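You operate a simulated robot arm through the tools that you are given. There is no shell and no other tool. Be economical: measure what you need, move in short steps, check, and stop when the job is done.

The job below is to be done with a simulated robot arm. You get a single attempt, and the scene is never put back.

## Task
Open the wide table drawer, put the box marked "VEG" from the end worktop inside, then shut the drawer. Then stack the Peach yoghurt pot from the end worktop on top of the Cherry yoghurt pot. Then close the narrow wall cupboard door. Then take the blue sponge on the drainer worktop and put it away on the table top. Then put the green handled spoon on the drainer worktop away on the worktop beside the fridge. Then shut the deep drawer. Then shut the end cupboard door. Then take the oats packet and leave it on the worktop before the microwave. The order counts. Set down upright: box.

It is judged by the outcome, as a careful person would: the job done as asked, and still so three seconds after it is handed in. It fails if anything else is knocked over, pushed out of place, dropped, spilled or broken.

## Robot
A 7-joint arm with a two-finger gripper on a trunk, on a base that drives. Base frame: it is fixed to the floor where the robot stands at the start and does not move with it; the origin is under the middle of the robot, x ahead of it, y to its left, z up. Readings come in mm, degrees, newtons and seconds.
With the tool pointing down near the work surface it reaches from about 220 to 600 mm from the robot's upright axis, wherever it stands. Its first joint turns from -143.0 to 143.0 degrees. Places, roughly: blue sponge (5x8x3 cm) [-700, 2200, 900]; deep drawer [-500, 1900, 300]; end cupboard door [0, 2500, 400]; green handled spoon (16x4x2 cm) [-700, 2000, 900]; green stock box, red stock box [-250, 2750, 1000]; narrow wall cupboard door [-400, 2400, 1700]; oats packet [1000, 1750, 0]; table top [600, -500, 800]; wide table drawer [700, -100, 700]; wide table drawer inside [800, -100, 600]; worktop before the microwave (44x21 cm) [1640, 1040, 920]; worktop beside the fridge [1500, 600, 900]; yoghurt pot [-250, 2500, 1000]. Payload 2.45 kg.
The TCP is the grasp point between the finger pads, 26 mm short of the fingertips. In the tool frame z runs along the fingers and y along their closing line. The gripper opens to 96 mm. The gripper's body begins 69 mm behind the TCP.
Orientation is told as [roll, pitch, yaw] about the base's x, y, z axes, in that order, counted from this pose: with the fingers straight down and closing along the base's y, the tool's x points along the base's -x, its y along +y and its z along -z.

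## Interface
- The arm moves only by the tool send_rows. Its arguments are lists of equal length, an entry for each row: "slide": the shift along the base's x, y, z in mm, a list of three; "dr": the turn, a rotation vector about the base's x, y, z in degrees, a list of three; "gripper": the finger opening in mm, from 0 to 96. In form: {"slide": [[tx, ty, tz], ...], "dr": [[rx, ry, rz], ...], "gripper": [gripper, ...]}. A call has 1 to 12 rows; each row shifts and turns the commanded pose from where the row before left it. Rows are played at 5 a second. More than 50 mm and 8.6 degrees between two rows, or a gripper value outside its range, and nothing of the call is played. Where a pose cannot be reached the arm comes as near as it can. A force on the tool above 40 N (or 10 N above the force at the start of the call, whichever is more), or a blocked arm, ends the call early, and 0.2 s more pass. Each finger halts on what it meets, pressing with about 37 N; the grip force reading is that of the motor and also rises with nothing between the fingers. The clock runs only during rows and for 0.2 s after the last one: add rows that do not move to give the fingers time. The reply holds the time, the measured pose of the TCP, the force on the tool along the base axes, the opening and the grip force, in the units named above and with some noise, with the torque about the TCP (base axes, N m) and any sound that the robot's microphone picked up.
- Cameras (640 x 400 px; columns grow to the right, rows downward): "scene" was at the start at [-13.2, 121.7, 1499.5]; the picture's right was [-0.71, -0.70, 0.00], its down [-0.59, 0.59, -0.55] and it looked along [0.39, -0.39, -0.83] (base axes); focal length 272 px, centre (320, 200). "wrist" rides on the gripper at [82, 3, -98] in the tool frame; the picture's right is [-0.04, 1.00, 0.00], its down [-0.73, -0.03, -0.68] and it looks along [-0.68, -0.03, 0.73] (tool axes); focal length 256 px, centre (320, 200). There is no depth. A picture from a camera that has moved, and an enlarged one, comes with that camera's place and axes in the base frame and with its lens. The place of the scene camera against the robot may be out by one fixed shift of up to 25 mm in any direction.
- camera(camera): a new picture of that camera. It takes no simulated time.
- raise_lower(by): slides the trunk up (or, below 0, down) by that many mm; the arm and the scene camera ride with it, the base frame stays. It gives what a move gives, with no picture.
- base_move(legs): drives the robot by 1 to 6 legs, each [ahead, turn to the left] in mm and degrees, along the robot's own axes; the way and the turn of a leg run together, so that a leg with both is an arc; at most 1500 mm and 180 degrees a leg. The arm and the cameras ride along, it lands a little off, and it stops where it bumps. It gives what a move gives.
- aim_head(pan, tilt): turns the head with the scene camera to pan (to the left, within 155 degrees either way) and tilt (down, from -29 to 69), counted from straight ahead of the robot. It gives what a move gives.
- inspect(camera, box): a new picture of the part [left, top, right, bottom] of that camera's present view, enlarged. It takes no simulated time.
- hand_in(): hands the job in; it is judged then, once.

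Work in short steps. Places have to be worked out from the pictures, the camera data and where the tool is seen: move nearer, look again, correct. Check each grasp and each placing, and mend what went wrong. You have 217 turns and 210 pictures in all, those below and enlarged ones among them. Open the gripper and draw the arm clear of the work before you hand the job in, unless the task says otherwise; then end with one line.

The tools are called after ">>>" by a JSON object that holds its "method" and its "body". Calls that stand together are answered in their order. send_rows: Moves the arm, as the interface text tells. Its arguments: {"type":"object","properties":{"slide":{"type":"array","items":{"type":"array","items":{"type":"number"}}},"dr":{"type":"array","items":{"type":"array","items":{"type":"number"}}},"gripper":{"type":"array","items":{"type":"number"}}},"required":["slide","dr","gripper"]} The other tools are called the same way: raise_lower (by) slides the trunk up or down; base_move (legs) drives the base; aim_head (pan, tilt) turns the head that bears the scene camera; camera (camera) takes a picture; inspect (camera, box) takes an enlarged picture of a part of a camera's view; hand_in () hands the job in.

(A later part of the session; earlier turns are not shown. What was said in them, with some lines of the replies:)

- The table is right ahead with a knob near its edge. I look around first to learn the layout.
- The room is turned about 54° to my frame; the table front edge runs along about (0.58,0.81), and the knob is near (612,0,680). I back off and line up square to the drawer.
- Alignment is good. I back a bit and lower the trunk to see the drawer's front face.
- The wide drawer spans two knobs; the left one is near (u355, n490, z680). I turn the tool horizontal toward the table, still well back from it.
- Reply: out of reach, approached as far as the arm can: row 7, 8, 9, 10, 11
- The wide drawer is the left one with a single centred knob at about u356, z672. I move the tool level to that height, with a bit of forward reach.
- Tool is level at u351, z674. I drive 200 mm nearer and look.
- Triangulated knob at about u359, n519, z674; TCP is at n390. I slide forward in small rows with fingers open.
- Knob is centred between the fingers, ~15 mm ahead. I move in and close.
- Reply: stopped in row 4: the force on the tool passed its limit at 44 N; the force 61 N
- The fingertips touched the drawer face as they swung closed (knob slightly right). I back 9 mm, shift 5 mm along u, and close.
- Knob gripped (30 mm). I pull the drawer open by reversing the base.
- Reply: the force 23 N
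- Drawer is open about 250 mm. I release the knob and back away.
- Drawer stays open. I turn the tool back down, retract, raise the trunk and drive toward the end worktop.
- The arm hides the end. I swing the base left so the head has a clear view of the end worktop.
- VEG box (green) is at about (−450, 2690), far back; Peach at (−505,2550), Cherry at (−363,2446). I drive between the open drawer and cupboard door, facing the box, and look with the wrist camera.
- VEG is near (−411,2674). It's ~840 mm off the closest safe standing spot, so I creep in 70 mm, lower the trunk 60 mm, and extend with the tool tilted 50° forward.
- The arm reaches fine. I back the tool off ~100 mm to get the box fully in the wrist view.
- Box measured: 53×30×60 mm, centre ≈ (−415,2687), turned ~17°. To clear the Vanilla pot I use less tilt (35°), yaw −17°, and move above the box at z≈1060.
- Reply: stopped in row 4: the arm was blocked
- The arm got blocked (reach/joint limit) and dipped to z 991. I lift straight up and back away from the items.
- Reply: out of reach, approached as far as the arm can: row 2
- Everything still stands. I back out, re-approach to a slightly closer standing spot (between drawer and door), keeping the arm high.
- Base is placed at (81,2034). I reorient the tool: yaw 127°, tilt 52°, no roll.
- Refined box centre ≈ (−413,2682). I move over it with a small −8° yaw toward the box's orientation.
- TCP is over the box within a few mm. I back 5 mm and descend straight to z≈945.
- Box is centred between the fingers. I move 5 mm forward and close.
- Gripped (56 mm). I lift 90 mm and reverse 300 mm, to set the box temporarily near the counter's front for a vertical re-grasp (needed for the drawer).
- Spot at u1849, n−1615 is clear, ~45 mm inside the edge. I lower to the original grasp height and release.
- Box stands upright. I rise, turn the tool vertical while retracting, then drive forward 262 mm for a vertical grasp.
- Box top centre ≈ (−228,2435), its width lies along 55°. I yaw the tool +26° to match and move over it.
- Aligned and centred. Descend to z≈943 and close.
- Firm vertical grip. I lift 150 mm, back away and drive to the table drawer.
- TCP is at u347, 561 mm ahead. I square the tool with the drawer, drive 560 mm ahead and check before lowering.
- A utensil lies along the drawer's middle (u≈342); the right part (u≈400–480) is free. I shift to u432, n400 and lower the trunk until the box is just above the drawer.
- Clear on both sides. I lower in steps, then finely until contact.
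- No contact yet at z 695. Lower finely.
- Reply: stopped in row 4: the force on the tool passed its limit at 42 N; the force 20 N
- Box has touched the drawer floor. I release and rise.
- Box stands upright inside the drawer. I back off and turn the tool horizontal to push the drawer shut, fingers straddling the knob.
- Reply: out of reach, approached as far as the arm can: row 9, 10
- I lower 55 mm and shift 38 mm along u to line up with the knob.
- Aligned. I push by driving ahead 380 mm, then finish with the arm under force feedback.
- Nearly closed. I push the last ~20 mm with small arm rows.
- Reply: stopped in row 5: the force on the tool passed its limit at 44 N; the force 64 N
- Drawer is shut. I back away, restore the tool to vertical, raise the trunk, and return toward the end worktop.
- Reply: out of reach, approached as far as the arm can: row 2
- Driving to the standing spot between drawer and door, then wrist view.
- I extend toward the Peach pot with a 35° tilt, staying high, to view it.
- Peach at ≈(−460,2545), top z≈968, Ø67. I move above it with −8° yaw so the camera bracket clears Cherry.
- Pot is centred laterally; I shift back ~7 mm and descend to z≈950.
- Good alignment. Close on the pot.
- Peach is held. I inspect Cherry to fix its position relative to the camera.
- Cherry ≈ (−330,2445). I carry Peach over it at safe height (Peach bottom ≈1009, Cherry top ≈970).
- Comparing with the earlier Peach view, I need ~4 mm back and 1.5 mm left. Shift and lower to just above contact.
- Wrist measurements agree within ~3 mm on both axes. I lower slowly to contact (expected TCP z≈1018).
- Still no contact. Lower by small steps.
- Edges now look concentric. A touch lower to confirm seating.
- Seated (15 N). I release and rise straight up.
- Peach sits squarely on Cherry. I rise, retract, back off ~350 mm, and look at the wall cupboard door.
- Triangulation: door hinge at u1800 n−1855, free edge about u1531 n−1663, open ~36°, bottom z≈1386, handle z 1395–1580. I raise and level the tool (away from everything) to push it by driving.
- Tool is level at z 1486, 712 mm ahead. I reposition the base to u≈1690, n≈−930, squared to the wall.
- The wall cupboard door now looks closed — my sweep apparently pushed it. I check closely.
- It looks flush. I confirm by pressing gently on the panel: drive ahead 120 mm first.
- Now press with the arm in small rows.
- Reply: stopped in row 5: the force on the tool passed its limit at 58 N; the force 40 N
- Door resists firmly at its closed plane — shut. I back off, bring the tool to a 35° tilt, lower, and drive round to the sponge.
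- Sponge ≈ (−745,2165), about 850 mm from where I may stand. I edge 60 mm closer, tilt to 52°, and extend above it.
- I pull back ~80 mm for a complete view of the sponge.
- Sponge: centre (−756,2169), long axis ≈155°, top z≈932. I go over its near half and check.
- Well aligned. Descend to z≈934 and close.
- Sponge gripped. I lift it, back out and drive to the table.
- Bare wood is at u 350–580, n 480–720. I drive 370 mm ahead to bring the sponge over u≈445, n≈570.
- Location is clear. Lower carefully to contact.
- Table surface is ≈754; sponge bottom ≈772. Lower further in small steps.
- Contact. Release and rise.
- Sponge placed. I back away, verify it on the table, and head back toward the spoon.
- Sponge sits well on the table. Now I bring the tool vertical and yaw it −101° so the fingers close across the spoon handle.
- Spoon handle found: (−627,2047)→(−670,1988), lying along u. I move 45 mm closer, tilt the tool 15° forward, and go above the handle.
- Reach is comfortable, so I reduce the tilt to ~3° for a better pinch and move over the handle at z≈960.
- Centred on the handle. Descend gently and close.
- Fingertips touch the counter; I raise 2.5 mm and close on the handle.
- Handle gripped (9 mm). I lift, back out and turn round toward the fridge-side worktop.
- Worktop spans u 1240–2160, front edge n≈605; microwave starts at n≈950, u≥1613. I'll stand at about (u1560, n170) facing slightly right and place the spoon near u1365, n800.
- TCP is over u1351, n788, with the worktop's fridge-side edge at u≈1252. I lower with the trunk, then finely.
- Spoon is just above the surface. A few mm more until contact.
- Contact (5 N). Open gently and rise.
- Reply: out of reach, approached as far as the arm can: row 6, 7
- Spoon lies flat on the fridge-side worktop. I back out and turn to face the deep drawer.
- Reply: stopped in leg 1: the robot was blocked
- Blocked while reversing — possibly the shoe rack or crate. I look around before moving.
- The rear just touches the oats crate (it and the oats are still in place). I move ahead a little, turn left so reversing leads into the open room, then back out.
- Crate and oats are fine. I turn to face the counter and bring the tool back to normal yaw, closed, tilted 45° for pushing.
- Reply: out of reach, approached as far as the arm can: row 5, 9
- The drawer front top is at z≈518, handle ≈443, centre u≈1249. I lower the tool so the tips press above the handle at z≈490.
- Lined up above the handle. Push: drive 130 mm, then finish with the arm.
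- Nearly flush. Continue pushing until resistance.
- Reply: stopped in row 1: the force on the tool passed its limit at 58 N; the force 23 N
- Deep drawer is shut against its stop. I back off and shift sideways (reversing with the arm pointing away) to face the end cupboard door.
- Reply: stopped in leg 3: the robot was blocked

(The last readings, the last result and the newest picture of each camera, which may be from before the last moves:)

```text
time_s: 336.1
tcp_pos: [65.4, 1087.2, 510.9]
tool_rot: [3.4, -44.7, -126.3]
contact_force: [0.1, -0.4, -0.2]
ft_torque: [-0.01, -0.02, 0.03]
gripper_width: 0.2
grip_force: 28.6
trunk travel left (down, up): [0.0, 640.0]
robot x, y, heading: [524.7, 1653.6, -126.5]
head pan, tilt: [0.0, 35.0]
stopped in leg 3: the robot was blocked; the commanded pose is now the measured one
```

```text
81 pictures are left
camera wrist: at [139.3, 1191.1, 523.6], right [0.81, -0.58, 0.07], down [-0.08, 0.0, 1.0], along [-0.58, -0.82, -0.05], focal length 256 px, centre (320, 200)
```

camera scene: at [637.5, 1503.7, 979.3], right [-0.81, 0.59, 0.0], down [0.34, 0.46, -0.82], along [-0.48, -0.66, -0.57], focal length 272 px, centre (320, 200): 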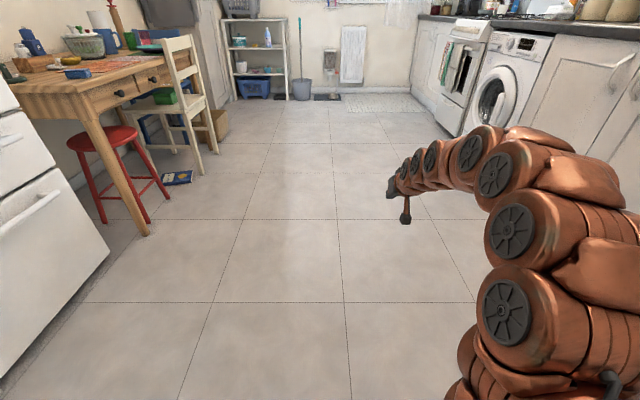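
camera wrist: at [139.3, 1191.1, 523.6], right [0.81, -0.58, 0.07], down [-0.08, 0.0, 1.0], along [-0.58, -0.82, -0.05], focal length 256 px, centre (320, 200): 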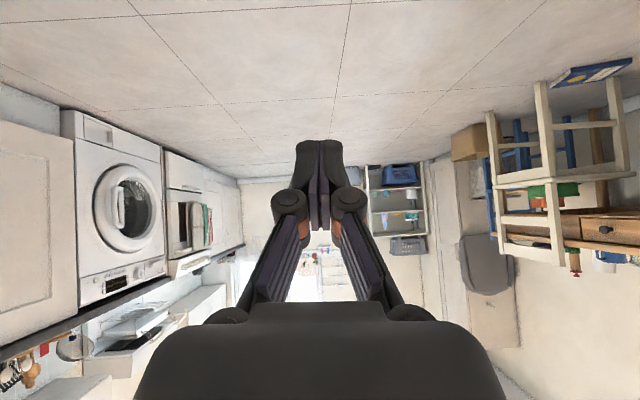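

Blocked again behind; I check the crate.

>>> {"method": "aim_head", "body": {"pan": 150, "tilt": 40}}

>>> {"method": "camera", "body": {"camera": "scene"}}

>>> {"method": "aim_head", "body": {"pan": -150, "tilt": 40}}

>>> {"method": "camera", "body": {"camera": "scene"}}

```text
time_s: 338.5
tcp_pos: [65.5, 1085.6, 508.9]
tool_rot: [3.4, -44.7, -126.2]
contact_force: [-0.4, -0.9, 0.0]
ft_torque: [0.04, -0.01, -0.03]
gripper_width: 0.2
grip_force: 28.9
trunk travel left (down, up): [0.0, 640.0]
robot x, y, heading: [522.7, 1652.3, -126.3]
head pan, tilt: [150.0, 40.0]
```

```text
80 pictures are left
camera scene: at [767.5, 1608.9, 971.8], right [0.4, -0.92, 0.0], down [-0.59, -0.26, -0.77], along [0.7, 0.31, -0.64], focal length 272 px, centre (320, 200)
```

scene: 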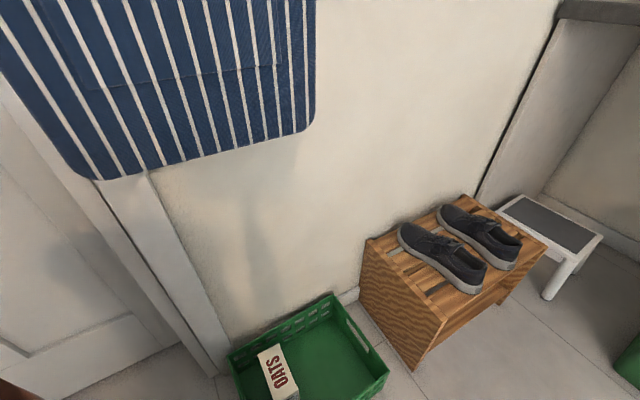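

```text
time_s: 342.6
tcp_pos: [66.8, 1086.7, 509.5]
tool_rot: [3.4, -44.5, -126.1]
contact_force: [0.4, -0.4, -0.4]
ft_torque: [0.01, -0.03, 0.0]
gripper_width: 0.0
grip_force: 28.3
trunk travel left (down, up): [0.0, 640.0]
robot x, y, heading: [524.1, 1650.5, -126.3]
head pan, tilt: [-150.0, 40.0]
```

```text
79 pictures are left
camera scene: at [698.9, 1659.2, 971.8], right [0.99, -0.11, 0.0], down [-0.07, -0.64, -0.77], along [0.08, 0.76, -0.64], focal length 272 px, centre (320, 200)
```

scene: 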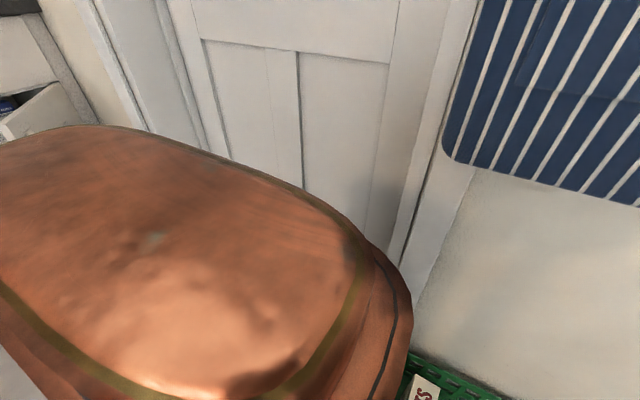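

The robot's round body just touches the crate corner; nothing displaced visibly. I raise the arm, then approach the door along a path clear of crate and wall.

>>> {"method": "raise_lower", "body": {"by": 450}}

>>> {"method": "base_move", "body": {"legs": [[30, 0], [0, -114.7], [190, 0], [0, 7]]}}

>>> {"method": "aim_head", "body": {"pan": 0, "tilt": 45}}

>>> {"method": "camera", "body": {"camera": "scene"}}

>>> {"method": "camera", "body": {"camera": "wrist"}}

```text
refused: 450 is not a number from -400 to 400
```

```text
time_s: 349.9
tcp_pos: [15.0, 2404.1, 509.7]
tool_rot: [3.4, -44.6, 126.3]
contact_force: [0.9, -0.1, 0.2]
ft_torque: [0.02, -0.02, 0.0]
gripper_width: 0.0
grip_force: 29.3
trunk travel left (down, up): [0.0, 640.0]
robot x, y, heading: [413.9, 1795.5, 126.0]
head pan, tilt: [-150.0, 40.0]
```

```text
time_s: 352.3
tcp_pos: [15.9, 2403.8, 510.1]
tool_rot: [3.4, -44.6, 126.3]
contact_force: [-0.3, -0.3, -0.1]
ft_torque: [-0.01, 0.01, -0.01]
gripper_width: 0.0
grip_force: 28.7
trunk travel left (down, up): [0.0, 640.0]
robot x, y, heading: [414.1, 1793.1, 126.2]
head pan, tilt: [0.0, 45.0]
```

```text
78 pictures are left
camera scene: at [237.2, 1702.1, 964.5], right [0.81, 0.59, 0.0], down [0.42, -0.57, -0.71], along [-0.42, 0.57, -0.71], focal length 272 px, centre (320, 200)
```

scene: 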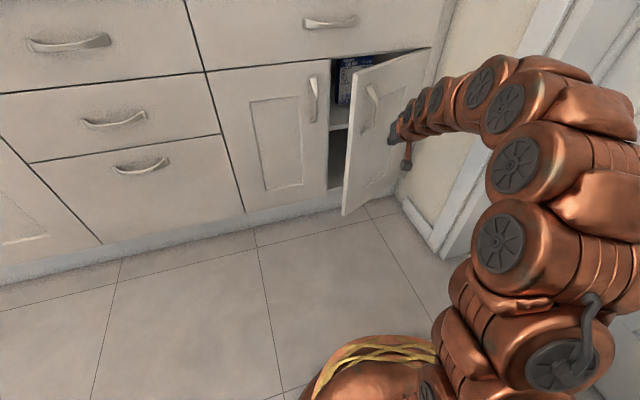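

```text
77 pictures are left
camera wrist: at [93.3, 2302.4, 523.5], right [-0.8, -0.6, 0.07], down [0.03, 0.08, 1.0], along [-0.6, 0.8, -0.05], focal length 256 px, centre (320, 200)
```

wrist: 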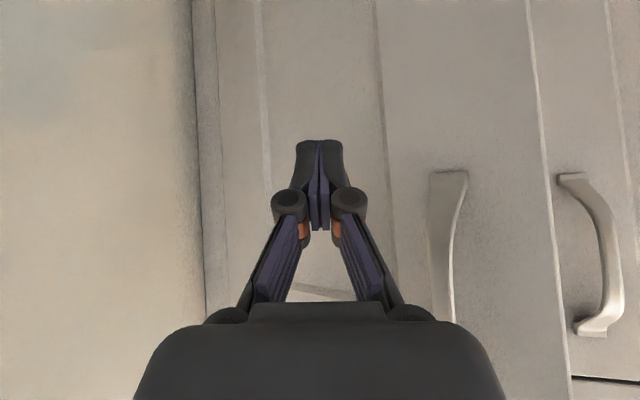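

Tip is in front of the door's outer face near its middle. I push: 90 mm by base, rest with the arm toward the cabinet.

>>> {"method": "base_move", "body": {"legs": [[90, 0]]}}

>>> {"method": "send_rows", "body": {"slide": [[-16, 8, 0], [-16, 8, 0], [-12, 7, 0], [-8, 5.8, 0], [-8, 5.8, 0], [-8, 5.8, 0], [-8, 5.8, 0], [-8, 5.8, 0], [-8, 5.8, 0]], "dr": [[0, 0, 0], [0, 0, 0], [0, 0, 0], [0, 0, 0], [0, 0, 0], [0, 0, 0], [0, 0, 0], [0, 0, 0], [0, 0, 0]], "gripper": [0, 0, 0, 0, 0, 0, 0, 0, 0]}}

>>> {"method": "camera", "body": {"camera": "scene"}}

>>> {"method": "camera", "body": {"camera": "wrist"}}

```text
time_s: 353.4
tcp_pos: [-37.3, 2477.1, 509.5]
tool_rot: [3.4, -44.6, 126.2]
contact_force: [-0.1, 0.5, 0.2]
ft_torque: [0.04, -0.01, -0.01]
gripper_width: 0.2
grip_force: 28.4
trunk travel left (down, up): [0.0, 640.0]
robot x, y, heading: [364.9, 1868.2, 125.9]
head pan, tilt: [0.0, 45.0]
```

```text
time_s: 354.6
tcp_pos: [-95.9, 2509.6, 508.7]
tool_rot: [3.5, -44.1, 126.1]
contact_force: [14.6, -17.0, 10.0]
ft_torque: [0.01, 0.1, 0.17]
gripper_width: 0.1
grip_force: 28.3
trunk travel left (down, up): [0.0, 640.0]
robot x, y, heading: [359.0, 1862.7, 126.0]
head pan, tilt: [0.0, 45.0]
stopped in row 6: the force on the tool passed its limit at 70 N (the readings are from after the stop); the commanded pose is now the measured one
```

```text
76 pictures are left
camera scene: at [184.4, 1774.3, 964.8], right [0.81, 0.59, 0.0], down [0.42, -0.57, -0.71], along [-0.42, 0.57, -0.71], focal length 272 px, centre (320, 200)
```

scene: 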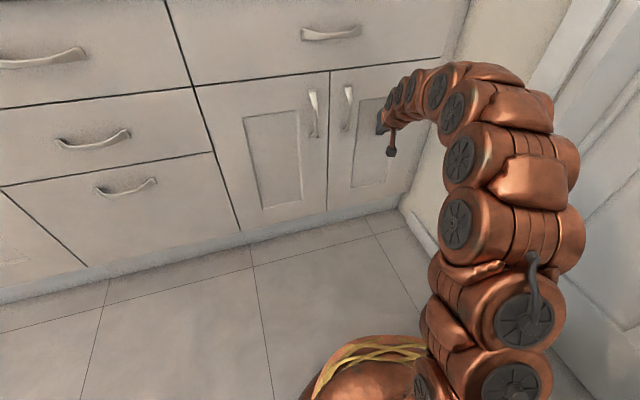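

```text
75 pictures are left
camera wrist: at [-17.1, 2407.9, 524.3], right [-0.8, -0.6, 0.07], down [0.02, 0.09, 1.0], along [-0.6, 0.8, -0.06], focal length 256 px, centre (320, 200)
```

wrist: 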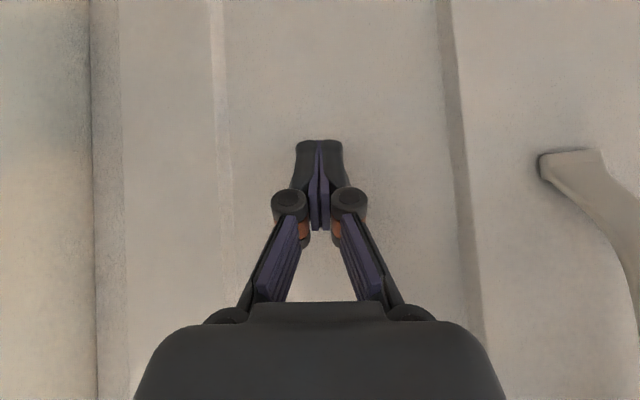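

End cupboard door is shut. I back away, retract the tool to vertical, and look toward the oats crate.

>>> {"method": "base_move", "body": {"legs": [[-330, 0]]}}

>>> {"method": "send_rows", "body": {"slide": [[23.5, -32.4, 10], [23.5, -32.4, 10], [23.5, -32.4, 10], [23.5, -32.4, 10], [23.5, -32.4, 10], [23.5, -32.4, 10]], "dr": [[-6.03, -4.38, 0], [-6.03, -4.38, 0], [-6.03, -4.38, 0], [-6.03, -4.38, 0], [-6.03, -4.38, 0], [-6.03, -4.38, 0]], "gripper": [30, 60, 90, 90, 90, 90]}}

>>> {"method": "aim_head", "body": {"pan": -80, "tilt": 45}}

>>> {"method": "camera", "body": {"camera": "scene"}}

```text
time_s: 356.7
tcp_pos: [86.5, 2264.1, 508.5]
tool_rot: [3.5, -44.2, 125.8]
contact_force: [-0.4, -0.8, -0.6]
ft_torque: [0.01, 0.03, -0.01]
gripper_width: 0.0
grip_force: 28.4
trunk travel left (down, up): [0.0, 640.0]
robot x, y, heading: [542.4, 1620.1, 126.1]
head pan, tilt: [0.0, 45.0]
stopped in leg 1: the robot was blocked; the commanded pose is now the measured one
```

```text
time_s: 358.1
tcp_pos: [226.3, 2068.4, 567.7]
tool_rot: [3.5, 0.8, 126.0]
contact_force: [0.3, 0.0, -0.7]
ft_torque: [0.01, -0.01, 0.0]
gripper_width: 90.1
grip_force: 0.0
trunk travel left (down, up): [0.0, 640.0]
robot x, y, heading: [541.8, 1624.6, 126.1]
head pan, tilt: [0.0, 45.0]
```

```text
time_s: 359.6
tcp_pos: [226.7, 2070.3, 567.5]
tool_rot: [3.5, 0.7, 125.9]
contact_force: [-0.3, 0.0, 0.0]
ft_torque: [0.03, -0.01, 0.01]
gripper_width: 90.1
grip_force: 0.1
trunk travel left (down, up): [0.0, 640.0]
robot x, y, heading: [545.0, 1615.7, 126.0]
head pan, tilt: [-80.0, 45.0]
```

```text
74 pictures are left
camera scene: at [467.6, 1521.6, 964.5], right [0.72, -0.69, 0.0], down [-0.49, -0.51, -0.71], along [0.49, 0.51, -0.71], focal length 272 px, centre (320, 200)
```

scene: 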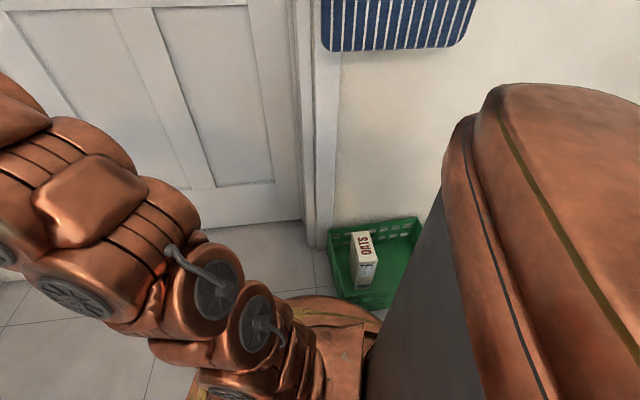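

I move ahead 60 mm off the crate and turn to face it, then view with the wrist camera.

>>> {"method": "base_move", "body": {"legs": [[60, 0], [0, -114]]}}

>>> {"method": "camera", "body": {"camera": "wrist"}}

>>> {"method": "aim_head", "body": {"pan": 0, "tilt": 45}}

>>> {"method": "camera", "body": {"camera": "scene"}}

```text
time_s: 363.7
tcp_pos: [861.3, 2088.4, 570.9]
tool_rot: [4.3, 0.1, 50.3]
contact_force: [-4.8, 1.3, -1.5]
ft_torque: [0.05, -0.04, -0.07]
gripper_width: 85.0
grip_force: 0.0
trunk travel left (down, up): [0.0, 640.0]
robot x, y, heading: [508.5, 1667.8, 50.2]
head pan, tilt: [-80.0, 45.0]
stopped in leg 2: the force on the tool passed its limit at 77 N (the readings are from after the stop); the commanded pose is now the measured one
```

```text
73 pictures are left
camera wrist: at [812.8, 2024.2, 670.4], right [-0.74, 0.67, 0.07], down [0.53, 0.52, 0.67], along [0.41, 0.54, -0.74], focal length 256 px, centre (320, 200)
```

wrist: 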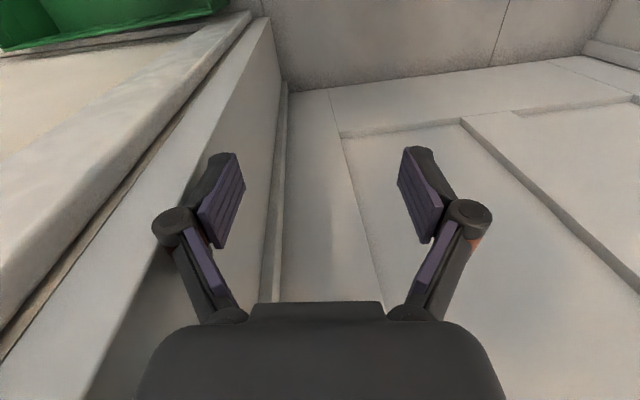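

```text
time_s: 365.2
tcp_pos: [861.4, 2089.3, 570.3]
tool_rot: [4.1, 0.2, 50.4]
contact_force: [-6.2, 6.7, -0.3]
ft_torque: [-0.2, -0.2, 0.08]
gripper_width: 84.3
grip_force: 0.1
trunk travel left (down, up): [0.0, 640.0]
robot x, y, heading: [508.5, 1666.4, 50.0]
head pan, tilt: [0.0, 45.0]
```

```text
72 pictures are left
camera scene: at [374.2, 1800.3, 964.5], right [0.77, -0.64, 0.0], down [-0.46, -0.54, -0.71], along [0.46, 0.54, -0.71], focal length 272 px, centre (320, 200)
```

scene: 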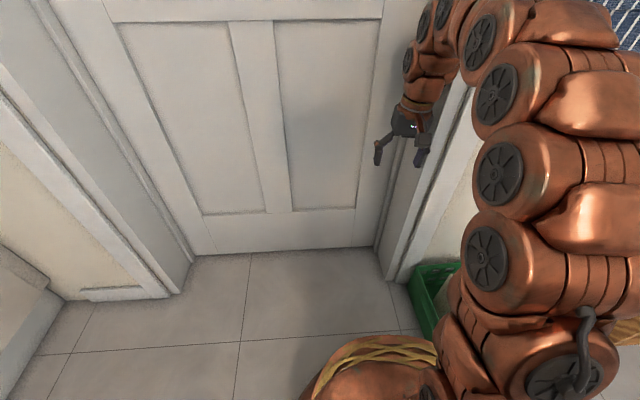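

The fingers brushed the door frame; I retract 170 mm and continue turning.

>>> {"method": "send_rows", "body": {"slide": [[-25, -31, 0], [-28, -33, 0], [-28, -33, 0], [-28, -33, 0]], "dr": [[0, 0, 0], [0, 0, 0], [0, 0, 0], [0, 0, 0]], "gripper": [90, 90, 90, 90]}}

>>> {"method": "base_move", "body": {"legs": [[0, -40]]}}

>>> {"method": "camera", "body": {"camera": "wrist"}}

>>> {"method": "aim_head", "body": {"pan": 10, "tilt": 50}}

>>> {"method": "camera", "body": {"camera": "scene"}}

```text
time_s: 366.2
tcp_pos: [751.9, 1959.1, 569.0]
tool_rot: [4.2, 0.3, 50.3]
contact_force: [-0.3, 0.2, -0.2]
ft_torque: [-0.03, 0.0, 0.02]
gripper_width: 90.2
grip_force: 0.0
trunk travel left (down, up): [0.0, 640.0]
robot x, y, heading: [507.1, 1671.1, 49.8]
head pan, tilt: [0.0, 45.0]
```

```text
time_s: 368.5
tcp_pos: [881.7, 1730.4, 569.9]
tool_rot: [4.2, 0.2, 9.9]
contact_force: [0.6, 0.4, -1.0]
ft_torque: [0.0, -0.03, 0.0]
gripper_width: 89.9
grip_force: 0.0
trunk travel left (down, up): [0.0, 640.0]
robot x, y, heading: [509.2, 1670.1, 9.5]
head pan, tilt: [0.0, 45.0]
```

```text
71 pictures are left
camera wrist: at [802.7, 1712.6, 670.1], right [-0.13, 0.99, 0.07], down [0.74, 0.05, 0.67], along [0.66, 0.14, -0.74], focal length 256 px, centre (320, 200)
```

wrist: 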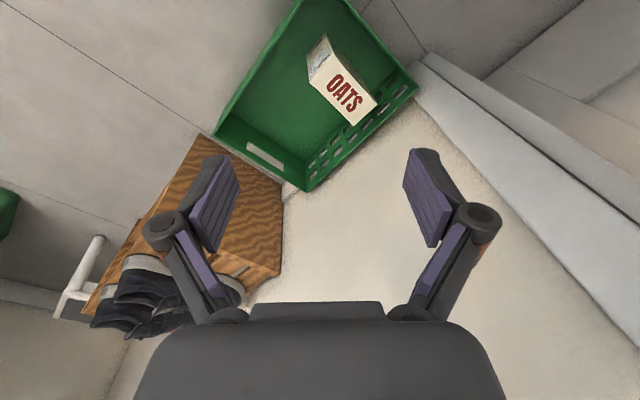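

```text
time_s: 369.2
tcp_pos: [880.4, 1730.4, 570.2]
tool_rot: [4.2, 0.2, 10.0]
contact_force: [0.7, -0.7, 0.0]
ft_torque: [-0.03, 0.01, 0.0]
gripper_width: 90.0
grip_force: 0.1
trunk travel left (down, up): [0.0, 640.0]
robot x, y, heading: [510.1, 1670.8, 9.5]
head pan, tilt: [10.0, 50.0]
```

```text
70 pictures are left
camera scene: at [486.3, 1856.0, 957.6], right [0.34, -0.94, 0.0], down [-0.72, -0.26, -0.64], along [0.61, 0.22, -0.77], focal length 272 px, centre (320, 200)
```

scene: 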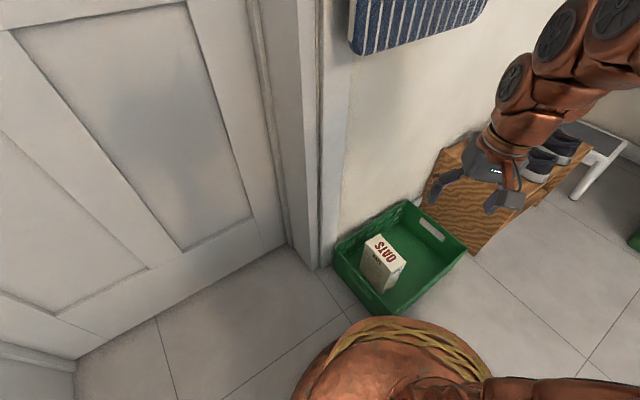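

>>> {"method": "inspect", "body": {"camera": "wrist", "box": [260, 0, 420, 200]}}

>>> {"method": "inspect", "body": {"camera": "scene", "box": [320, 190, 480, 320]}}

```text
2.00 times, centred on (340, 100) of wrist
camera zoom: at [802.7, 1712.6, 670.0], right [-0.13, 0.99, 0.07], down [0.74, 0.05, 0.67], along [0.66, 0.14, -0.74], focal length 512 px, centre (280, 400)
```

zoom: 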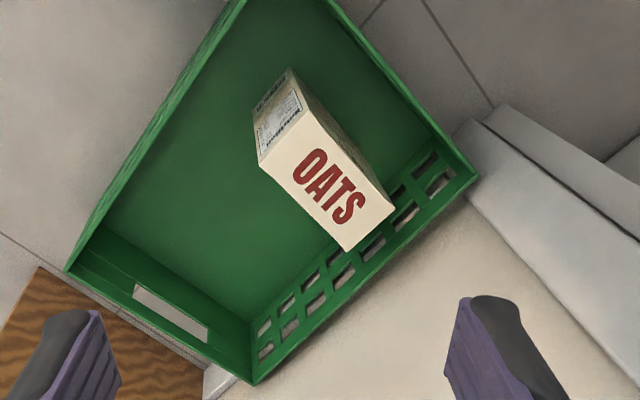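

```text
3.08 times, centred on (400, 255) of scene
camera zoom: at [486.3, 1856.0, 957.6], right [0.34, -0.94, 0.0], down [-0.72, -0.26, -0.64], along [0.61, 0.22, -0.77], focal length 836 px, centre (74, 31)
```

zoom: 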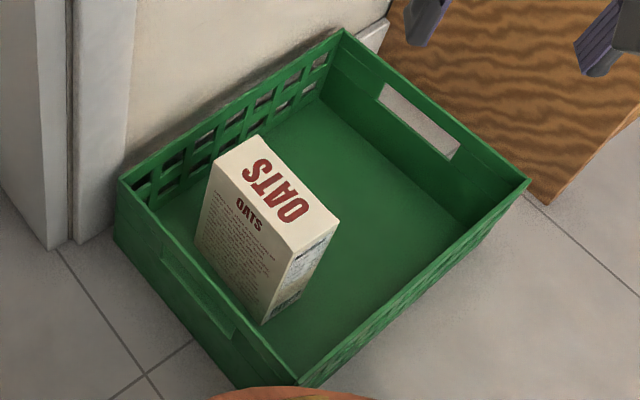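

The oats packet stands upright: top 118×58 mm at z≈200, centre ≈ (960,1810), long axis ≈53°. I yaw +44°, level the tool and move over it.

>>> {"method": "send_rows", "body": {"slide": [[0, 0, 0], [13.3, 13.3, -20], [13.3, 13.3, -20], [13.3, 13.3, -20], [13.3, 13.3, -20], [13.3, 13.3, -20], [13.3, 13.3, -20]], "dr": [[-4.1, -0.73, 0], [0, 0, 7.3], [0, 0, 7.3], [0, 0, 7.3], [0, 0, 7.3], [0, 0, 7.3], [0, 0, 7.3]], "gripper": [90, 90, 90, 90, 90, 90, 90]}}

>>> {"method": "camera", "body": {"camera": "wrist"}}

```text
time_s: 370.8
tcp_pos: [960.0, 1810.4, 447.9]
tool_rot: [0.1, 0.3, 53.8]
contact_force: [1.1, 0.1, 0.0]
ft_torque: [0.02, 0.03, -0.04]
gripper_width: 90.1
grip_force: 0.0
trunk travel left (down, up): [0.0, 640.0]
robot x, y, heading: [503.3, 1671.3, 9.4]
head pan, tilt: [10.0, 50.0]
```

```text
67 pictures are left
camera wrist: at [910.7, 1746.6, 548.9], right [-0.78, 0.62, 0.0], down [0.46, 0.58, 0.68], along [0.42, 0.53, -0.74], focal length 256 px, centre (320, 200)
```

wrist: 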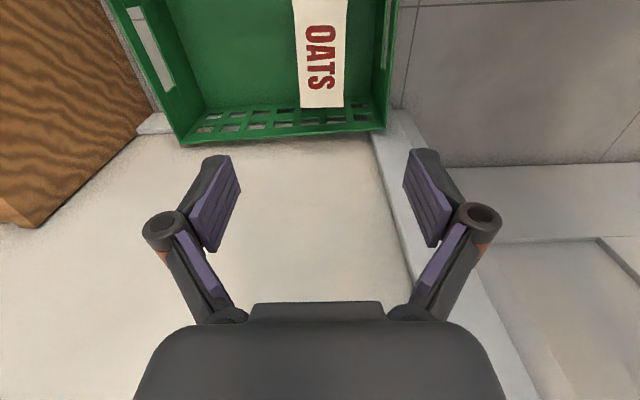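

>>> {"method": "inspect", "body": {"camera": "wrist", "box": [260, 0, 400, 140]}}

```text
2.86 times, centred on (330, 70) of wrist
camera zoom: at [910.7, 1746.6, 548.9], right [-0.78, 0.62, 0.0], down [0.46, 0.58, 0.68], along [0.42, 0.53, -0.74], focal length 731 px, centre (291, 571)
```

zoom: 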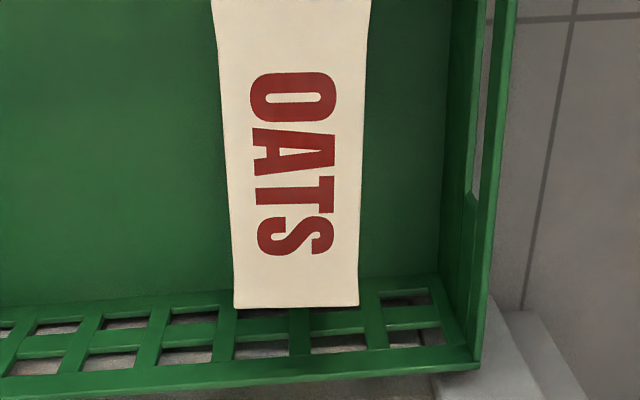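

Top z≈211, centre (960.7,1810) confirmed. I descend with opening 80.

>>> {"method": "send_rows", "body": {"slide": [[0, 0, -40], [0, 0, -40], [0, 0, -40], [0, 0, -40], [0, 0, -38]], "dr": [[0, 0, 0], [0, 0, 0], [0, 0, 0], [0, 0, 0], [0, 0, 0]], "gripper": [82, 80, 80, 80, 80]}}

>>> {"method": "camera", "body": {"camera": "wrist"}}

```text
time_s: 372.0
tcp_pos: [960.9, 1810.9, 251.4]
tool_rot: [0.1, 0.3, 53.6]
contact_force: [-0.2, -0.5, -0.1]
ft_torque: [0.01, -0.02, 0.03]
gripper_width: 80.1
grip_force: 0.0
trunk travel left (down, up): [0.0, 640.0]
robot x, y, heading: [506.5, 1668.8, 9.7]
head pan, tilt: [10.0, 50.0]
```

```text
65 pictures are left
camera wrist: at [910.8, 1747.0, 351.2], right [-0.78, 0.62, 0.0], down [0.46, 0.58, 0.68], along [0.42, 0.53, -0.74], focal length 256 px, centre (320, 200)
```

wrist: 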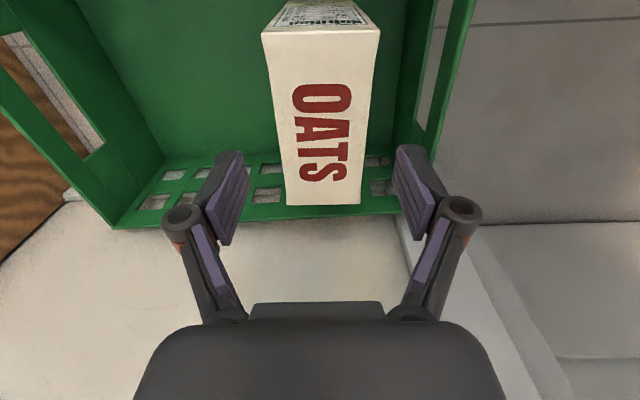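

Centred. Descend to z≈160 and close.

>>> {"method": "send_rows", "body": {"slide": [[0, 0, -35], [0, 0, -35], [0, 0, -20], [0, 0, 0], [0, 0, 0], [0, 0, 0], [0, 0, 0]], "dr": [[0, 0, 0], [0, 0, 0], [0, 0, 0], [0, 0, 0], [0, 0, 0], [0, 0, 0], [0, 0, 0]], "gripper": [80, 80, 80, 65, 48, 45, 45]}}

>>> {"method": "camera", "body": {"camera": "wrist"}}

```text
time_s: 373.6
tcp_pos: [961.9, 1810.5, 162.6]
tool_rot: [0.0, 0.2, 53.7]
contact_force: [-3.8, -0.2, 5.0]
ft_torque: [-0.09, 0.25, -0.07]
gripper_width: 61.5
grip_force: 36.7
trunk travel left (down, up): [0.0, 640.0]
robot x, y, heading: [507.1, 1665.9, 9.8]
head pan, tilt: [10.0, 50.0]
```

```text
64 pictures are left
camera wrist: at [911.0, 1746.9, 262.2], right [-0.78, 0.62, 0.0], down [0.46, 0.58, 0.68], along [0.42, 0.53, -0.74], focal length 256 px, centre (320, 200)
```

wrist: 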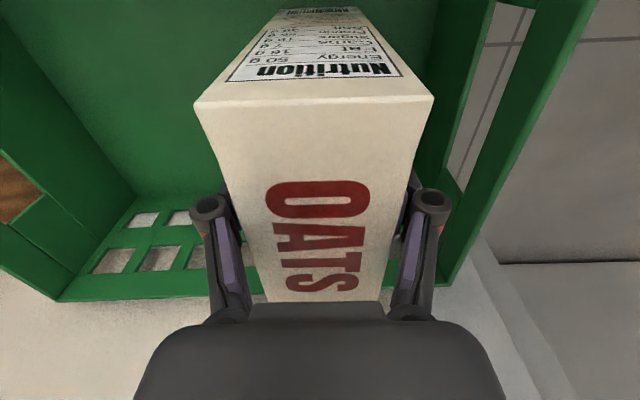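

Gripped (61.5 mm). I lift straight up, then check.

>>> {"method": "send_rows", "body": {"slide": [[0, 0, 15], [0, 0, 30], [0, 0, 40], [0, 0, 45], [0, 0, 45], [0, 0, 45], [0, 0, 45]], "dr": [[0, 0, 0], [0, 0, 0], [0, 0, 0], [0, 0, 0], [0, 0, 0], [0, 0, 0], [0, 0, 0]], "gripper": [45, 45, 45, 45, 45, 45, 45]}}

>>> {"method": "raise_lower", "body": {"by": 400}}

>>> {"method": "camera", "body": {"camera": "wrist"}}

>>> {"method": "camera", "body": {"camera": "scene"}}

```text
time_s: 375.2
tcp_pos: [960.4, 1810.3, 427.3]
tool_rot: [0.1, 0.2, 53.7]
contact_force: [-0.4, 0.2, -5.6]
ft_torque: [-0.01, 0.04, 0.04]
gripper_width: 61.4
grip_force: 37.6
trunk travel left (down, up): [0.0, 640.0]
robot x, y, heading: [505.1, 1669.5, 9.6]
head pan, tilt: [10.0, 50.0]
```

```text
time_s: 379.0
tcp_pos: [958.7, 1809.8, 826.5]
tool_rot: [0.1, 0.2, 53.6]
contact_force: [-0.1, -0.7, -5.3]
ft_torque: [-0.03, 0.01, -0.06]
gripper_width: 61.8
grip_force: 36.9
trunk travel left (down, up): [-400.0, 240.0]
robot x, y, heading: [509.3, 1669.1, 10.1]
head pan, tilt: [10.0, 50.0]
```

```text
63 pictures are left
camera wrist: at [910.0, 1746.1, 926.9], right [-0.78, 0.62, 0.0], down [0.46, 0.58, 0.68], along [0.42, 0.53, -0.74], focal length 256 px, centre (320, 200)
```

wrist: 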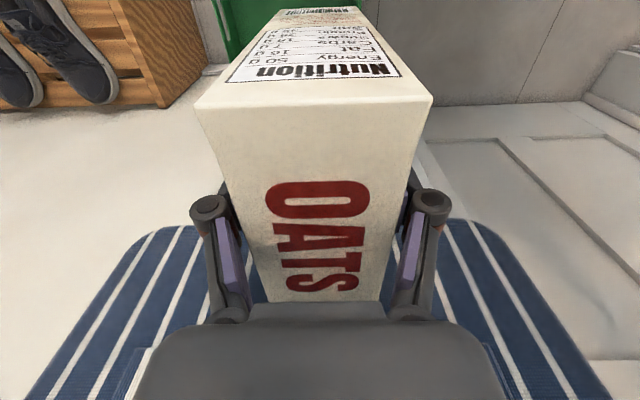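

```text
62 pictures are left
camera scene: at [486.5, 1856.1, 1357.5], right [0.34, -0.94, 0.0], down [-0.72, -0.26, -0.64], along [0.61, 0.22, -0.77], focal length 272 px, centre (320, 200)
```

scene: 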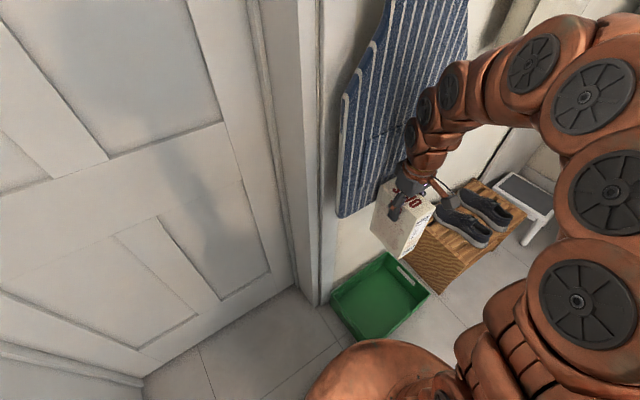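

Oats held upright. I raise further, back out and drive to the microwave worktop.

>>> {"method": "raise_lower", "body": {"by": 240}}

>>> {"method": "base_move", "body": {"legs": [[-300, 0]]}}

>>> {"method": "send_rows", "body": {"slide": [[0, 0, 35], [0, 0, 35], [0, 0, 20]], "dr": [[0, 0, 0], [0, 0, 0], [0, 0, 0]], "gripper": [45, 45, 45]}}

>>> {"method": "base_move", "body": {"legs": [[0, -39.6], [700, 0]]}}

>>> {"method": "camera", "body": {"camera": "scene"}}

```text
time_s: 381.5
tcp_pos: [960.7, 1809.4, 1068.0]
tool_rot: [0.1, 0.1, 53.8]
contact_force: [-0.2, 0.6, -4.9]
ft_torque: [-0.02, -0.01, 0.01]
gripper_width: 61.8
grip_force: 36.7
trunk travel left (down, up): [-640.0, 0.0]
robot x, y, heading: [506.7, 1668.1, 9.6]
head pan, tilt: [10.0, 50.0]
```

```text
time_s: 383.6
tcp_pos: [666.9, 1760.6, 1067.4]
tool_rot: [0.1, 0.2, 53.8]
contact_force: [0.7, -0.8, -5.0]
ft_torque: [-0.04, 0.04, -0.01]
gripper_width: 61.5
grip_force: 37.4
trunk travel left (down, up): [-640.0, 0.0]
robot x, y, heading: [214.7, 1622.7, 9.7]
head pan, tilt: [10.0, 50.0]
```

```text
time_s: 384.4
tcp_pos: [666.9, 1760.1, 1157.8]
tool_rot: [0.1, 0.2, 53.7]
contact_force: [-0.2, 0.2, -4.5]
ft_torque: [-0.02, 0.04, 0.02]
gripper_width: 61.5
grip_force: 36.7
trunk travel left (down, up): [-640.0, 0.0]
robot x, y, heading: [213.2, 1619.3, 9.5]
head pan, tilt: [10.0, 50.0]
```

```text
time_s: 390.0
tcp_pos: [1261.0, 1095.0, 1156.8]
tool_rot: [0.1, 0.2, 14.6]
contact_force: [0.3, 0.0, -5.3]
ft_torque: [-0.01, -0.01, 0.03]
gripper_width: 61.7
grip_force: 37.1
trunk travel left (down, up): [-640.0, 0.0]
robot x, y, heading: [820.5, 1269.1, -29.4]
head pan, tilt: [10.0, 50.0]
```

```text
61 pictures are left
camera scene: at [927.7, 1419.8, 1597.6], right [-0.33, -0.94, 0.0], down [-0.72, 0.26, -0.64], along [0.61, -0.22, -0.77], focal length 272 px, centre (320, 200)
```

scene: 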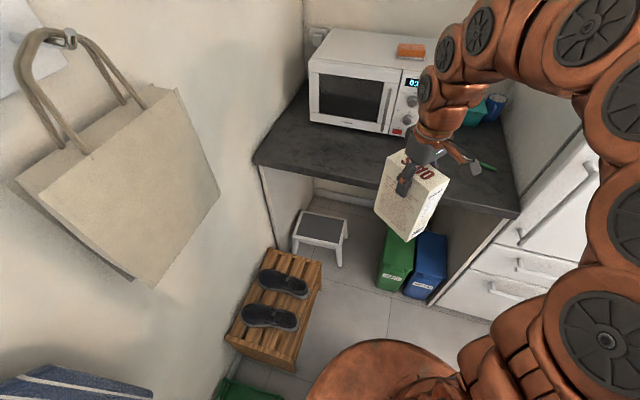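

I drive 240 mm ahead; then extend the arm to the middle of the zone (u1700, n715) and turn the packet square.

>>> {"method": "base_move", "body": {"legs": [[240, 0]]}}

>>> {"method": "send_rows", "body": {"slide": [[25.5, -3, 0], [25.5, -3, 0], [25.5, -3, 0], [25.5, -3, 0]], "dr": [[0, 0, 8.5], [0, 0, 8.5], [0, 0, 8.5], [0, 0, 8.5]], "gripper": [45, 45, 45, 45]}}

>>> {"method": "camera", "body": {"camera": "scene"}}

>>> {"method": "camera", "body": {"camera": "wrist"}}

```text
time_s: 391.8
tcp_pos: [1472.3, 977.0, 1157.3]
tool_rot: [0.1, 0.2, 14.7]
contact_force: [-0.5, -0.1, -5.0]
ft_torque: [-0.03, 0.03, -0.04]
gripper_width: 61.7
grip_force: 37.3
trunk travel left (down, up): [-640.0, 0.0]
robot x, y, heading: [1031.7, 1151.7, -29.4]
head pan, tilt: [10.0, 50.0]
```

```text
time_s: 392.8
tcp_pos: [1576.3, 966.0, 1156.5]
tool_rot: [0.1, 0.2, 48.8]
contact_force: [0.7, 0.4, -4.6]
ft_torque: [-0.01, -0.01, 0.0]
gripper_width: 61.5
grip_force: 36.6
trunk travel left (down, up): [-640.0, 0.0]
robot x, y, heading: [1032.5, 1154.8, -29.8]
head pan, tilt: [10.0, 50.0]
```

```text
60 pictures are left
camera scene: at [1137.5, 1301.1, 1597.6], right [-0.33, -0.94, 0.0], down [-0.72, 0.26, -0.64], along [0.61, -0.21, -0.77], focal length 272 px, centre (320, 200)
```

scene: 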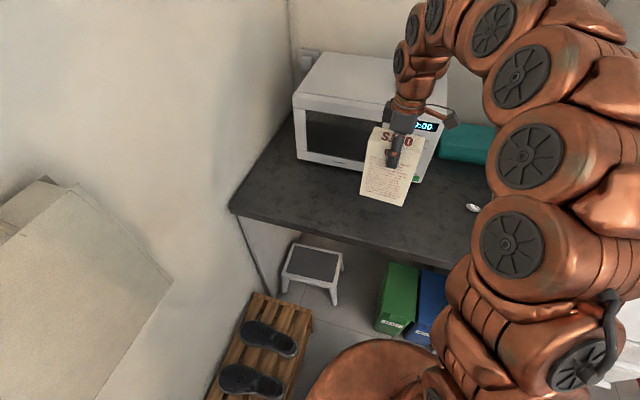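

```text
59 pictures are left
camera wrist: at [1519.8, 906.0, 1256.5], right [-0.73, 0.69, 0.0], down [0.51, 0.53, 0.68], along [0.47, 0.49, -0.74], focal length 256 px, centre (320, 200)
```

wrist: 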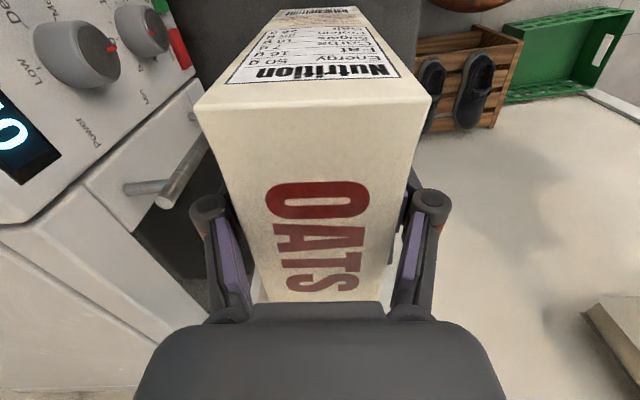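

TCP is at u1704, n716, packet square to the worktop and clear of the microwave handle. Lower.

>>> {"method": "send_rows", "body": {"slide": [[0, 0, -25], [0, 0, -25], [0, 0, -15], [0, 0, -8]], "dr": [[0, 0, 1.5], [0, 0, 1.5], [0, 0, 1.5], [0, 0, 1]], "gripper": [45, 45, 45, 45]}}

>>> {"method": "inspect", "body": {"camera": "scene", "box": [300, 80, 500, 240]}}

```text
time_s: 393.8
tcp_pos: [1576.2, 965.4, 1084.4]
tool_rot: [0.1, 0.2, 54.2]
contact_force: [1.0, 0.6, -5.1]
ft_torque: [0.01, 0.01, 0.0]
gripper_width: 61.8
grip_force: 36.5
trunk travel left (down, up): [-640.0, 0.0]
robot x, y, heading: [1031.2, 1154.6, -29.5]
head pan, tilt: [10.0, 50.0]
```

```text
2.50 times, centred on (400, 160) of scene
camera zoom: at [1137.5, 1301.2, 1597.6], right [-0.33, -0.94, 0.0], down [-0.72, 0.26, -0.64], along [0.61, -0.21, -0.77], focal length 680 px, centre (120, 300)
```

zoom: 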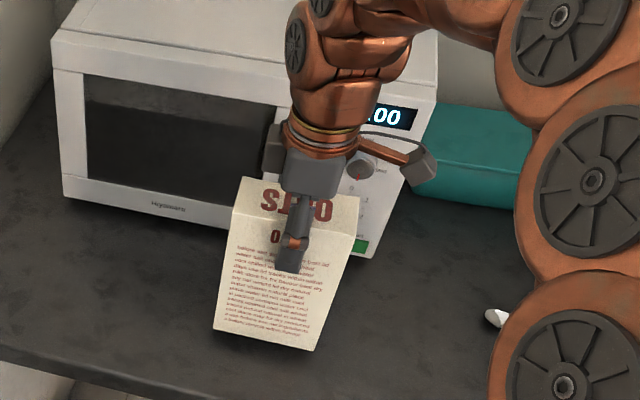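

>>> {"method": "send_rows", "body": {"slide": [[0, 0, -6], [0, 0, -4], [0, 0, -3], [0, 0, -3]], "dr": [[0, 0, 0], [0, 0, 0], [0, 0, 0], [0, 0, 0]], "gripper": [45, 45, 45, 45]}}

```text
time_s: 394.8
tcp_pos: [1574.8, 965.9, 1068.3]
tool_rot: [0.1, 0.3, 54.1]
contact_force: [0.8, 0.1, -4.5]
ft_torque: [-0.02, 0.03, -0.03]
gripper_width: 61.7
grip_force: 37.2
trunk travel left (down, up): [-640.0, 0.0]
robot x, y, heading: [1034.4, 1155.9, -29.4]
head pan, tilt: [10.0, 50.0]
```

Still free (−4.5 N is the packet's weight). Continue in 2 mm steps.

>>> {"method": "send_rows", "body": {"slide": [[0, 0, -2], [0, 0, -2], [0, 0, -2]], "dr": [[0, 0, 0], [0, 0, 0], [0, 0, 0]], "gripper": [45, 45, 45]}}

```text
time_s: 395.6
tcp_pos: [1574.0, 964.9, 1065.2]
tool_rot: [-0.2, 0.2, 54.1]
contact_force: [-5.9, 1.2, 30.3]
ft_torque: [-0.02, 0.28, 0.04]
gripper_width: 61.8
grip_force: 37.0
trunk travel left (down, up): [-640.0, 0.0]
robot x, y, heading: [1034.4, 1150.1, -29.6]
head pan, tilt: [10.0, 50.0]
```

Firm contact. Ease up 2 mm, release and rise straight.

>>> {"method": "send_rows", "body": {"slide": [[0, 0, 2], [0, 0, 0], [0, 0, 0], [0, 0, 0], [0, 0, 15], [0, 0, 25], [0, 0, 25], [0, 0, 15]], "dr": [[0, 0, 0], [0, 0, 0], [0, 0, 0], [0, 0, 0], [0, 0, 0], [0, 0, 0], [0, 0, 0], [0, 0, 0]], "gripper": [62, 68, 76, 80, 80, 80, 80, 80]}}

>>> {"method": "camera", "body": {"camera": "wrist"}}

```text
time_s: 397.4
tcp_pos: [1575.1, 965.3, 1144.9]
tool_rot: [0.2, 0.3, 54.2]
contact_force: [0.0, -0.1, 0.0]
ft_torque: [-0.03, 0.0, 0.04]
gripper_width: 80.0
grip_force: 0.1
trunk travel left (down, up): [-640.0, 0.0]
robot x, y, heading: [1032.9, 1152.7, -29.7]
head pan, tilt: [10.0, 50.0]
```

```text
57 pictures are left
camera wrist: at [1525.4, 901.2, 1244.1], right [-0.79, 0.62, 0.0], down [0.46, 0.58, 0.68], along [0.42, 0.53, -0.74], focal length 256 px, centre (320, 200)
```

wrist: 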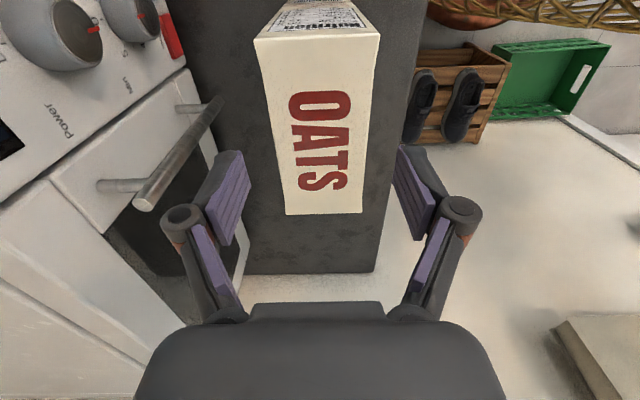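

Packet stands upright. Rise a bit more and back out.

>>> {"method": "send_rows", "body": {"slide": [[0, 0, 25], [0, 0, 30]], "dr": [[0, 0, 0], [0, 0, 0]], "gripper": [80, 80]}}

>>> {"method": "base_move", "body": {"legs": [[-350, 0]]}}

>>> {"method": "camera", "body": {"camera": "scene"}}

```text
time_s: 398.0
tcp_pos: [1574.4, 965.7, 1199.5]
tool_rot: [0.1, 0.3, 54.1]
contact_force: [0.9, 0.3, 0.2]
ft_torque: [0.03, 0.02, 0.02]
gripper_width: 79.9
grip_force: 0.1
trunk travel left (down, up): [-640.0, 0.0]
robot x, y, heading: [1032.0, 1153.1, -29.4]
head pan, tilt: [10.0, 50.0]
```

```text
time_s: 400.3
tcp_pos: [1269.6, 1138.8, 1198.4]
tool_rot: [0.1, 0.2, 54.3]
contact_force: [0.3, -0.1, -0.1]
ft_torque: [0.01, 0.01, 0.02]
gripper_width: 80.0
grip_force: 0.1
trunk travel left (down, up): [-640.0, 0.0]
robot x, y, heading: [724.3, 1325.3, -29.4]
head pan, tilt: [10.0, 50.0]
```

```text
56 pictures are left
camera scene: at [832.5, 1473.1, 1597.6], right [-0.33, -0.94, 0.0], down [-0.72, 0.25, -0.64], along [0.61, -0.21, -0.77], focal length 272 px, centre (320, 200)
```

scene: 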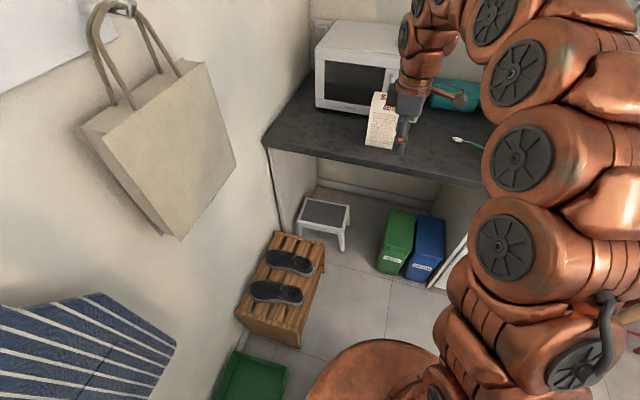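

Oats placed in front of the microwave. I turn to verify the counter side and the table before handing in.

>>> {"method": "base_move", "body": {"legs": [[0, -100]]}}

>>> {"method": "aim_head", "body": {"pan": -85, "tilt": 25}}

>>> {"method": "camera", "body": {"camera": "scene"}}

>>> {"method": "aim_head", "body": {"pan": 55, "tilt": 25}}

>>> {"method": "camera", "body": {"camera": "scene"}}

```text
time_s: 404.9
tcp_pos: [450.0, 821.9, 1198.8]
tool_rot: [0.1, 0.1, -45.5]
contact_force: [-0.1, 0.8, 0.0]
ft_torque: [0.03, 0.0, 0.03]
gripper_width: 79.8
grip_force: 0.0
trunk travel left (down, up): [-640.0, 0.0]
robot x, y, heading: [728.1, 1325.0, -129.2]
head pan, tilt: [10.0, 50.0]
```

```text
time_s: 406.6
tcp_pos: [449.3, 822.1, 1198.9]
tool_rot: [0.1, 0.1, -45.5]
contact_force: [0.3, 0.2, 0.2]
ft_torque: [0.01, 0.04, 0.02]
gripper_width: 79.8
grip_force: 0.0
trunk travel left (down, up): [-640.0, 0.0]
robot x, y, heading: [727.3, 1325.6, -129.3]
head pan, tilt: [-85.0, 25.0]
```

```text
55 pictures are left
camera scene: at [810.5, 1291.2, 1635.1], right [0.56, 0.83, 0.0], down [0.35, -0.24, -0.91], along [-0.75, 0.51, -0.42], focal length 272 px, centre (320, 200)
```

scene: 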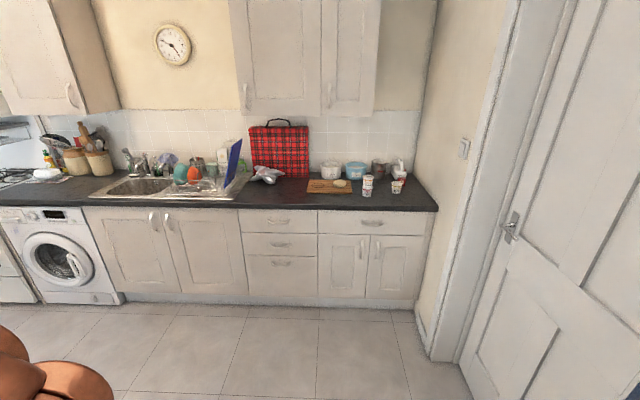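

```text
time_s: 408.8
tcp_pos: [449.8, 823.7, 1198.6]
tool_rot: [0.1, 0.2, -45.5]
contact_force: [0.7, 0.8, 0.5]
ft_torque: [0.02, 0.02, 0.01]
gripper_width: 80.0
grip_force: 0.0
trunk travel left (down, up): [-640.0, 0.0]
robot x, y, heading: [726.6, 1323.5, -129.2]
head pan, tilt: [55.0, 25.0]
```

```text
54 pictures are left
camera scene: at [911.9, 1150.8, 1635.1], right [-0.96, -0.27, 0.0], down [-0.12, 0.41, -0.91], along [0.25, -0.87, -0.42], focal length 272 px, centre (320, 200)
```

scene: 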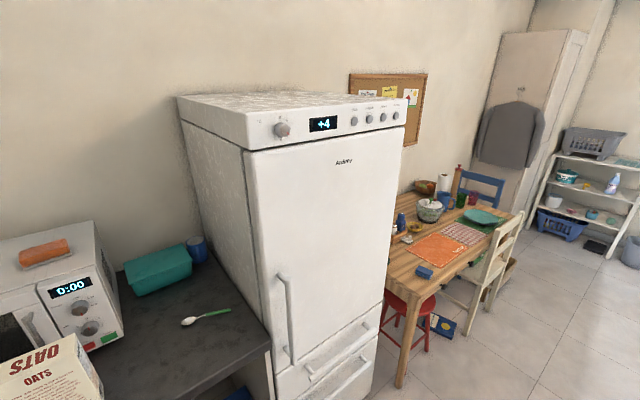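

All looks right. One last check on the crate.

>>> {"method": "aim_head", "body": {"pan": -150, "tilt": 45}}

>>> {"method": "camera", "body": {"camera": "scene"}}

```text
time_s: 411.8
tcp_pos: [449.9, 821.9, 1197.9]
tool_rot: [0.2, 0.2, -45.4]
contact_force: [-0.1, 0.3, 0.6]
ft_torque: [-0.01, -0.02, -0.02]
gripper_width: 79.9
grip_force: 0.0
trunk travel left (down, up): [-640.0, 0.0]
robot x, y, heading: [725.6, 1325.6, -129.2]
head pan, tilt: [-150.0, 45.0]
```

```text
53 pictures are left
camera scene: at [899.6, 1319.8, 1604.5], right [0.99, -0.16, 0.0], down [-0.11, -0.7, -0.71], along [0.11, 0.7, -0.71], focal length 272 px, centre (320, 200)
```

scene: 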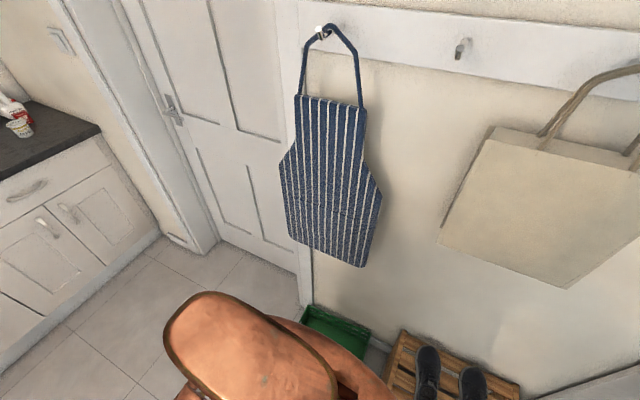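

The crate is against the wall next to the rack, as before, and everything is in place. The gripper is open and the arm is clear, so I hand in.

>>> {"method": "hand_in", "body": {}}

```text
The job is handed in.
```

I did all eight parts in the order you gave and handed the job in; pictures taken before that show everything in place. The robot's base touched the oats crate and the gripper brushed the front door frame, but I saw no displacement or damage.
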